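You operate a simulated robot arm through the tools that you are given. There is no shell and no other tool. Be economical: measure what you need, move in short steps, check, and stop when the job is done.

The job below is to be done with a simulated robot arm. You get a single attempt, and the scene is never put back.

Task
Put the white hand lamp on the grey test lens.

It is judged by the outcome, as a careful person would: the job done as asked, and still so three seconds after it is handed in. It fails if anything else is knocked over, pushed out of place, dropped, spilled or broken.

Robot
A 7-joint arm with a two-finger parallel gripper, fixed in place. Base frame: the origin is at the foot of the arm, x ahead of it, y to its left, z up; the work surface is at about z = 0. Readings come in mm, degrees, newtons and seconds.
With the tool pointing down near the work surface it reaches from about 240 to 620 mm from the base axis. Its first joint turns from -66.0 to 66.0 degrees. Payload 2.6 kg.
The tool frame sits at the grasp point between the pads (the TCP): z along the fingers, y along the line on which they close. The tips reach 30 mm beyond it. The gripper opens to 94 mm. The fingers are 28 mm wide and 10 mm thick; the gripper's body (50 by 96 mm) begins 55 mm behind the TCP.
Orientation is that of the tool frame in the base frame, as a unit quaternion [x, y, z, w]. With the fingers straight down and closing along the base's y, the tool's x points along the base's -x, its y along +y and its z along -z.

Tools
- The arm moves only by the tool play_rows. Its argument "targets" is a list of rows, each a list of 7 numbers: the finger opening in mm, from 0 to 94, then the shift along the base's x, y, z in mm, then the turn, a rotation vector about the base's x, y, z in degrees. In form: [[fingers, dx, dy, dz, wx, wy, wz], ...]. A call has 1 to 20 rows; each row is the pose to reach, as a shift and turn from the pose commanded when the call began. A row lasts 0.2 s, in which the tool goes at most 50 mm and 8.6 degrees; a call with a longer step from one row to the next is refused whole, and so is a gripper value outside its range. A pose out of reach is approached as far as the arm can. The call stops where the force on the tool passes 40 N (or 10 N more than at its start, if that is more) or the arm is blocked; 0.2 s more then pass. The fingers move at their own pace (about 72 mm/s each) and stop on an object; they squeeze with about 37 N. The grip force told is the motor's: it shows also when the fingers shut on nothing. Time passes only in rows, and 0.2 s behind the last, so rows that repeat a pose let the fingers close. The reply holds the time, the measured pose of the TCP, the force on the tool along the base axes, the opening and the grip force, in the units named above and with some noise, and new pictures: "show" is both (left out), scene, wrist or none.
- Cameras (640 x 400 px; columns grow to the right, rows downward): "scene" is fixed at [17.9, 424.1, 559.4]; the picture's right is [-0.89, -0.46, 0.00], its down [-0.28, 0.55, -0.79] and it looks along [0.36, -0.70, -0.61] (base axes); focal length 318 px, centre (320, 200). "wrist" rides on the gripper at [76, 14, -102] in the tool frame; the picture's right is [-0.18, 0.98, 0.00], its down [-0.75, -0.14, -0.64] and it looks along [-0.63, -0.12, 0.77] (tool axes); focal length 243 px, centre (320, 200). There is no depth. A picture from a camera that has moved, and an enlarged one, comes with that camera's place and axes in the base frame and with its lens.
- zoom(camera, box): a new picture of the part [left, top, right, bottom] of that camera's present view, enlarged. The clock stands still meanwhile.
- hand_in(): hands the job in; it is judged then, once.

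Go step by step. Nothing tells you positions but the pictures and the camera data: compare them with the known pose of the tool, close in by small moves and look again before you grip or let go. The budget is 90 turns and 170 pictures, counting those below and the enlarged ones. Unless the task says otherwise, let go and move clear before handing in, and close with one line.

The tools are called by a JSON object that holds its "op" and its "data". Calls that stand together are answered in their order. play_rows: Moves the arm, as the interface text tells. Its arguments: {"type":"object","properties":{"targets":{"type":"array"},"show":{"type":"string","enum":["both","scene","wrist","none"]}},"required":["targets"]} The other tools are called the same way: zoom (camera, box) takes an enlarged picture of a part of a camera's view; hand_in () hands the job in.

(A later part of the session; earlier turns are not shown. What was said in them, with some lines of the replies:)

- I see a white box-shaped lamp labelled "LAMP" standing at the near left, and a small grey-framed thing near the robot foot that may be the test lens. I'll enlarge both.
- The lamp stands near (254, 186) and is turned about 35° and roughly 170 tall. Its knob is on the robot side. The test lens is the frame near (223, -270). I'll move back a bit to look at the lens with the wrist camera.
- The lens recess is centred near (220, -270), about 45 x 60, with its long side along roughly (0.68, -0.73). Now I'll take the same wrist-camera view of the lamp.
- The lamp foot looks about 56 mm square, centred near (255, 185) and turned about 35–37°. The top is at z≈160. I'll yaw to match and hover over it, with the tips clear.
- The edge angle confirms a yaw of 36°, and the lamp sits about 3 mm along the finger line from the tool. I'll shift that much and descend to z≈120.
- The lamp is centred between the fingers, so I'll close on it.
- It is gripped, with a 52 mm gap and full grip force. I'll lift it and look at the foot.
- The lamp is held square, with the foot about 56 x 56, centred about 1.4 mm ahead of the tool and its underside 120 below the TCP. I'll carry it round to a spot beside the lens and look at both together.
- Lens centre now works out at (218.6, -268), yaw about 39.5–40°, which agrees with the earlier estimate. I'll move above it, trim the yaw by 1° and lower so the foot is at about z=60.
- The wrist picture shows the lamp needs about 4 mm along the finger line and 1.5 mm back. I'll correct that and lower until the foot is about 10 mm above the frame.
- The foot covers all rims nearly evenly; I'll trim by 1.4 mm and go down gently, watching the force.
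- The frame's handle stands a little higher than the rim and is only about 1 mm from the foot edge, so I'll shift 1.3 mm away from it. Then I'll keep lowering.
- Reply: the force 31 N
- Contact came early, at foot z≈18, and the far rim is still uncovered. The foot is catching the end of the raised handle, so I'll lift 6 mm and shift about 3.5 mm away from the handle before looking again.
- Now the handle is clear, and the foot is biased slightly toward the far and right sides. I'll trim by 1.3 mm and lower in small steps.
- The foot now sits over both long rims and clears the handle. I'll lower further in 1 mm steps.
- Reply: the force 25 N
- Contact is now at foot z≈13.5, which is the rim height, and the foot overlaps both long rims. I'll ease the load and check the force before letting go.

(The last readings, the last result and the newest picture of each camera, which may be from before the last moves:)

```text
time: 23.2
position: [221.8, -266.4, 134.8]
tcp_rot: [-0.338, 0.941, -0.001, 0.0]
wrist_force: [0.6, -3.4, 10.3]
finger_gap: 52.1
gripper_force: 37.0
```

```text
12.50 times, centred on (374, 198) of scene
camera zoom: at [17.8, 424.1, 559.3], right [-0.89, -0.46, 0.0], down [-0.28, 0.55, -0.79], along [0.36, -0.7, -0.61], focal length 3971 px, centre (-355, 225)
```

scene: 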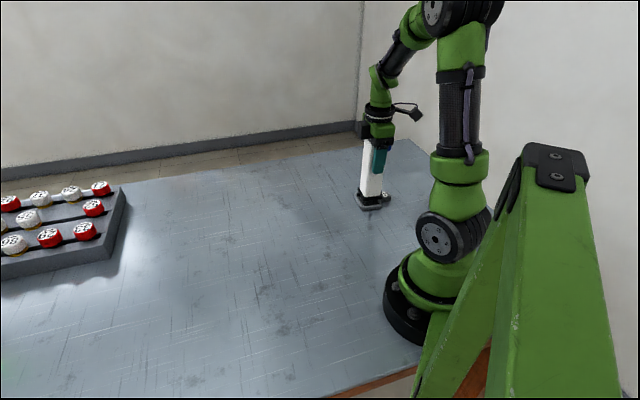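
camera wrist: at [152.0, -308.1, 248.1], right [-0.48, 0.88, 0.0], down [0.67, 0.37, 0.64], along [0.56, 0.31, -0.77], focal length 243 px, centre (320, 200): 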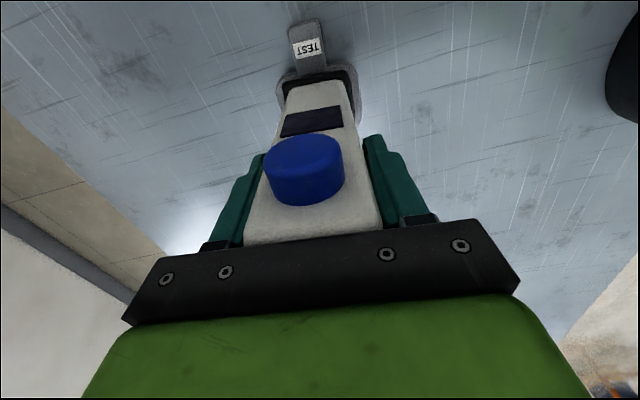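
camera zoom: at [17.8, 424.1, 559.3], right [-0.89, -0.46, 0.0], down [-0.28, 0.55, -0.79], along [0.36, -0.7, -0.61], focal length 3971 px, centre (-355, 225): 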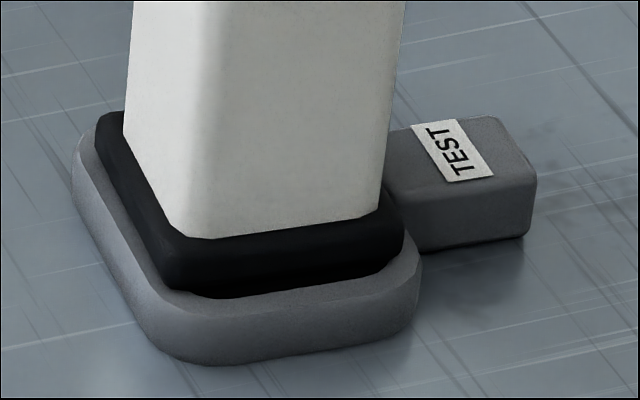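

The lamp still bears lightly on the rim. I'll ease a touch more and open the fingers slowly.

{"op": "play_rows", "data": {"targets": [[40, 0, 0, 0.4, 0, 0, 0], [48, 0, 0, 0.4, 0, 0, 0], [52, 0, 0, 0.4, 0, 0, 0], [55, 0, 0, 0.4, 0, 0, 0], [60, 0, 0, 0.4, 0, 0, 0], [60, 0, 0, 0.4, 0, 0, 0]]}}

{"op": "zoom", "data": {"camera": "scene", "box": [350, 182, 398, 214]}}

{"op": "zoom", "data": {"camera": "wrist", "box": [276, 45, 364, 100]}}

```text
time: 24.6
position: [222.7, -265.3, 134.7]
tcp_rot: [-0.337, 0.941, 0.0, -0.001]
wrist_force: [-0.3, 0.5, 0.0]
finger_gap: 60.1
gripper_force: 0.0
camera wrist: at [154.6, -304.0, 235.1], right [-0.48, 0.88, 0.0], down [0.67, 0.37, 0.64], along [0.56, 0.31, -0.77], focal length 243 px, centre (320, 200)
```

scene: 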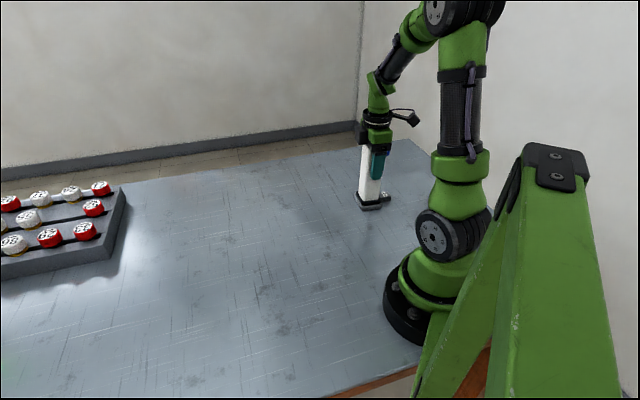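
wrist: 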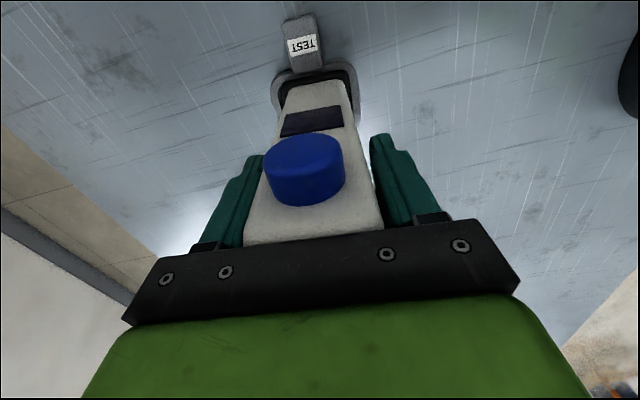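

```text
12.50 times, centred on (374, 198) of scene
camera zoom: at [17.9, 424.1, 559.4], right [-0.89, -0.46, 0.0], down [-0.28, 0.55, -0.79], along [0.36, -0.7, -0.61], focal length 3971 px, centre (-355, 225)
```

zoom: 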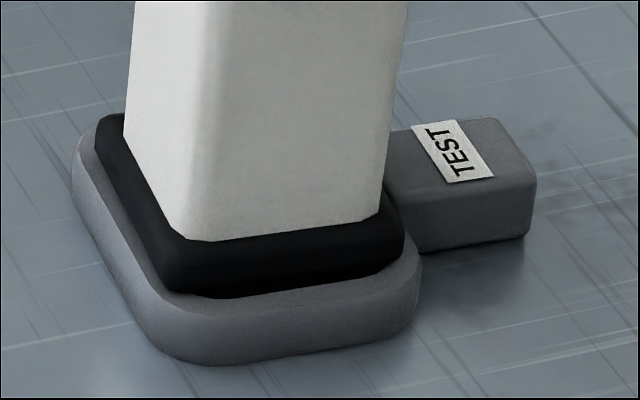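

```text
7.27 times, centred on (320, 72) of wrist
camera zoom: at [154.6, -304.0, 235.1], right [-0.48, 0.88, 0.0], down [0.67, 0.37, 0.64], along [0.56, 0.31, -0.77], focal length 1764 px, centre (320, 1127)
```

zoom: 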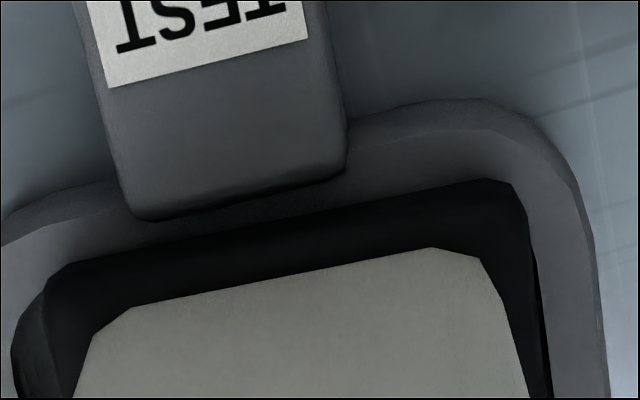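

The lamp stands upright on the frame by itself. I'll open wide and lift straight clear.

{"op": "play_rows", "data": {"targets": [[75, 0, 0, 0, 0, 0, 0], [90, 0, 0, 0, 0, 0, 0], [90, 0, 0, 0, 0, 0, 0], [90, 0, 0, 20, 0, 0, 0], [90, 0, 0, 50, 0, 0, 0], [90, 0, 0, 90, 0, 0, 0], [90, 0, 0, 130, 0, 0, 0], [90, 0, 0, 130, 0, 0, 0], [90, 0, 0, 130, 0, 0, 0]]}}

{"op": "zoom", "data": {"camera": "scene", "box": [330, 130, 420, 220]}}

```text
time: 26.6
position: [221.5, -264.7, 262.8]
tcp_rot: [-0.337, 0.941, 0.0, 0.0]
wrist_force: [-0.7, -0.1, -0.9]
finger_gap: 90.1
gripper_force: 0.1
camera wrist: at [154.2, -303.3, 364.4], right [-0.48, 0.88, 0.0], down [0.67, 0.37, 0.64], along [0.56, 0.31, -0.77], focal length 243 px, centre (320, 200)
```

scene: 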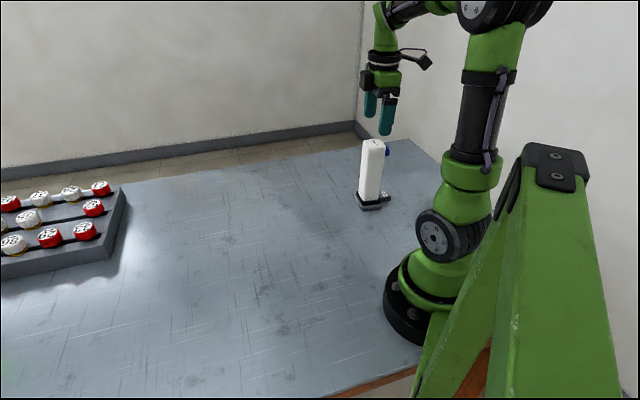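
wrist: 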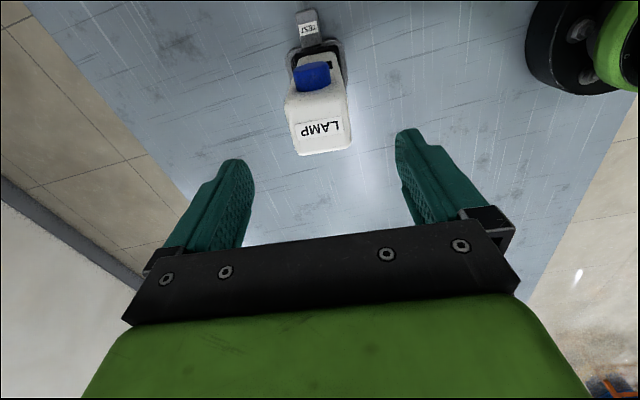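

```text
4.44 times, centred on (375, 175) of scene
camera zoom: at [17.9, 424.1, 559.4], right [-0.89, -0.46, 0.0], down [-0.28, 0.55, -0.79], along [0.36, -0.7, -0.61], focal length 1412 px, centre (76, 311)
```

zoom: 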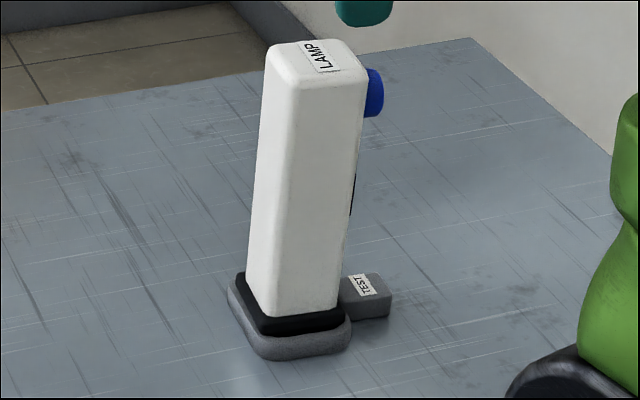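

The lamp stands upright and free on the grey test lens, and the gripper is clear with nothing else disturbed. I'm handing it in.

{"op": "hand_in", "data": {}}

```text
The job is handed in.
```

The white hand lamp is standing upright on the rim of the grey test lens, the gripper is clear, and the job is handed in.
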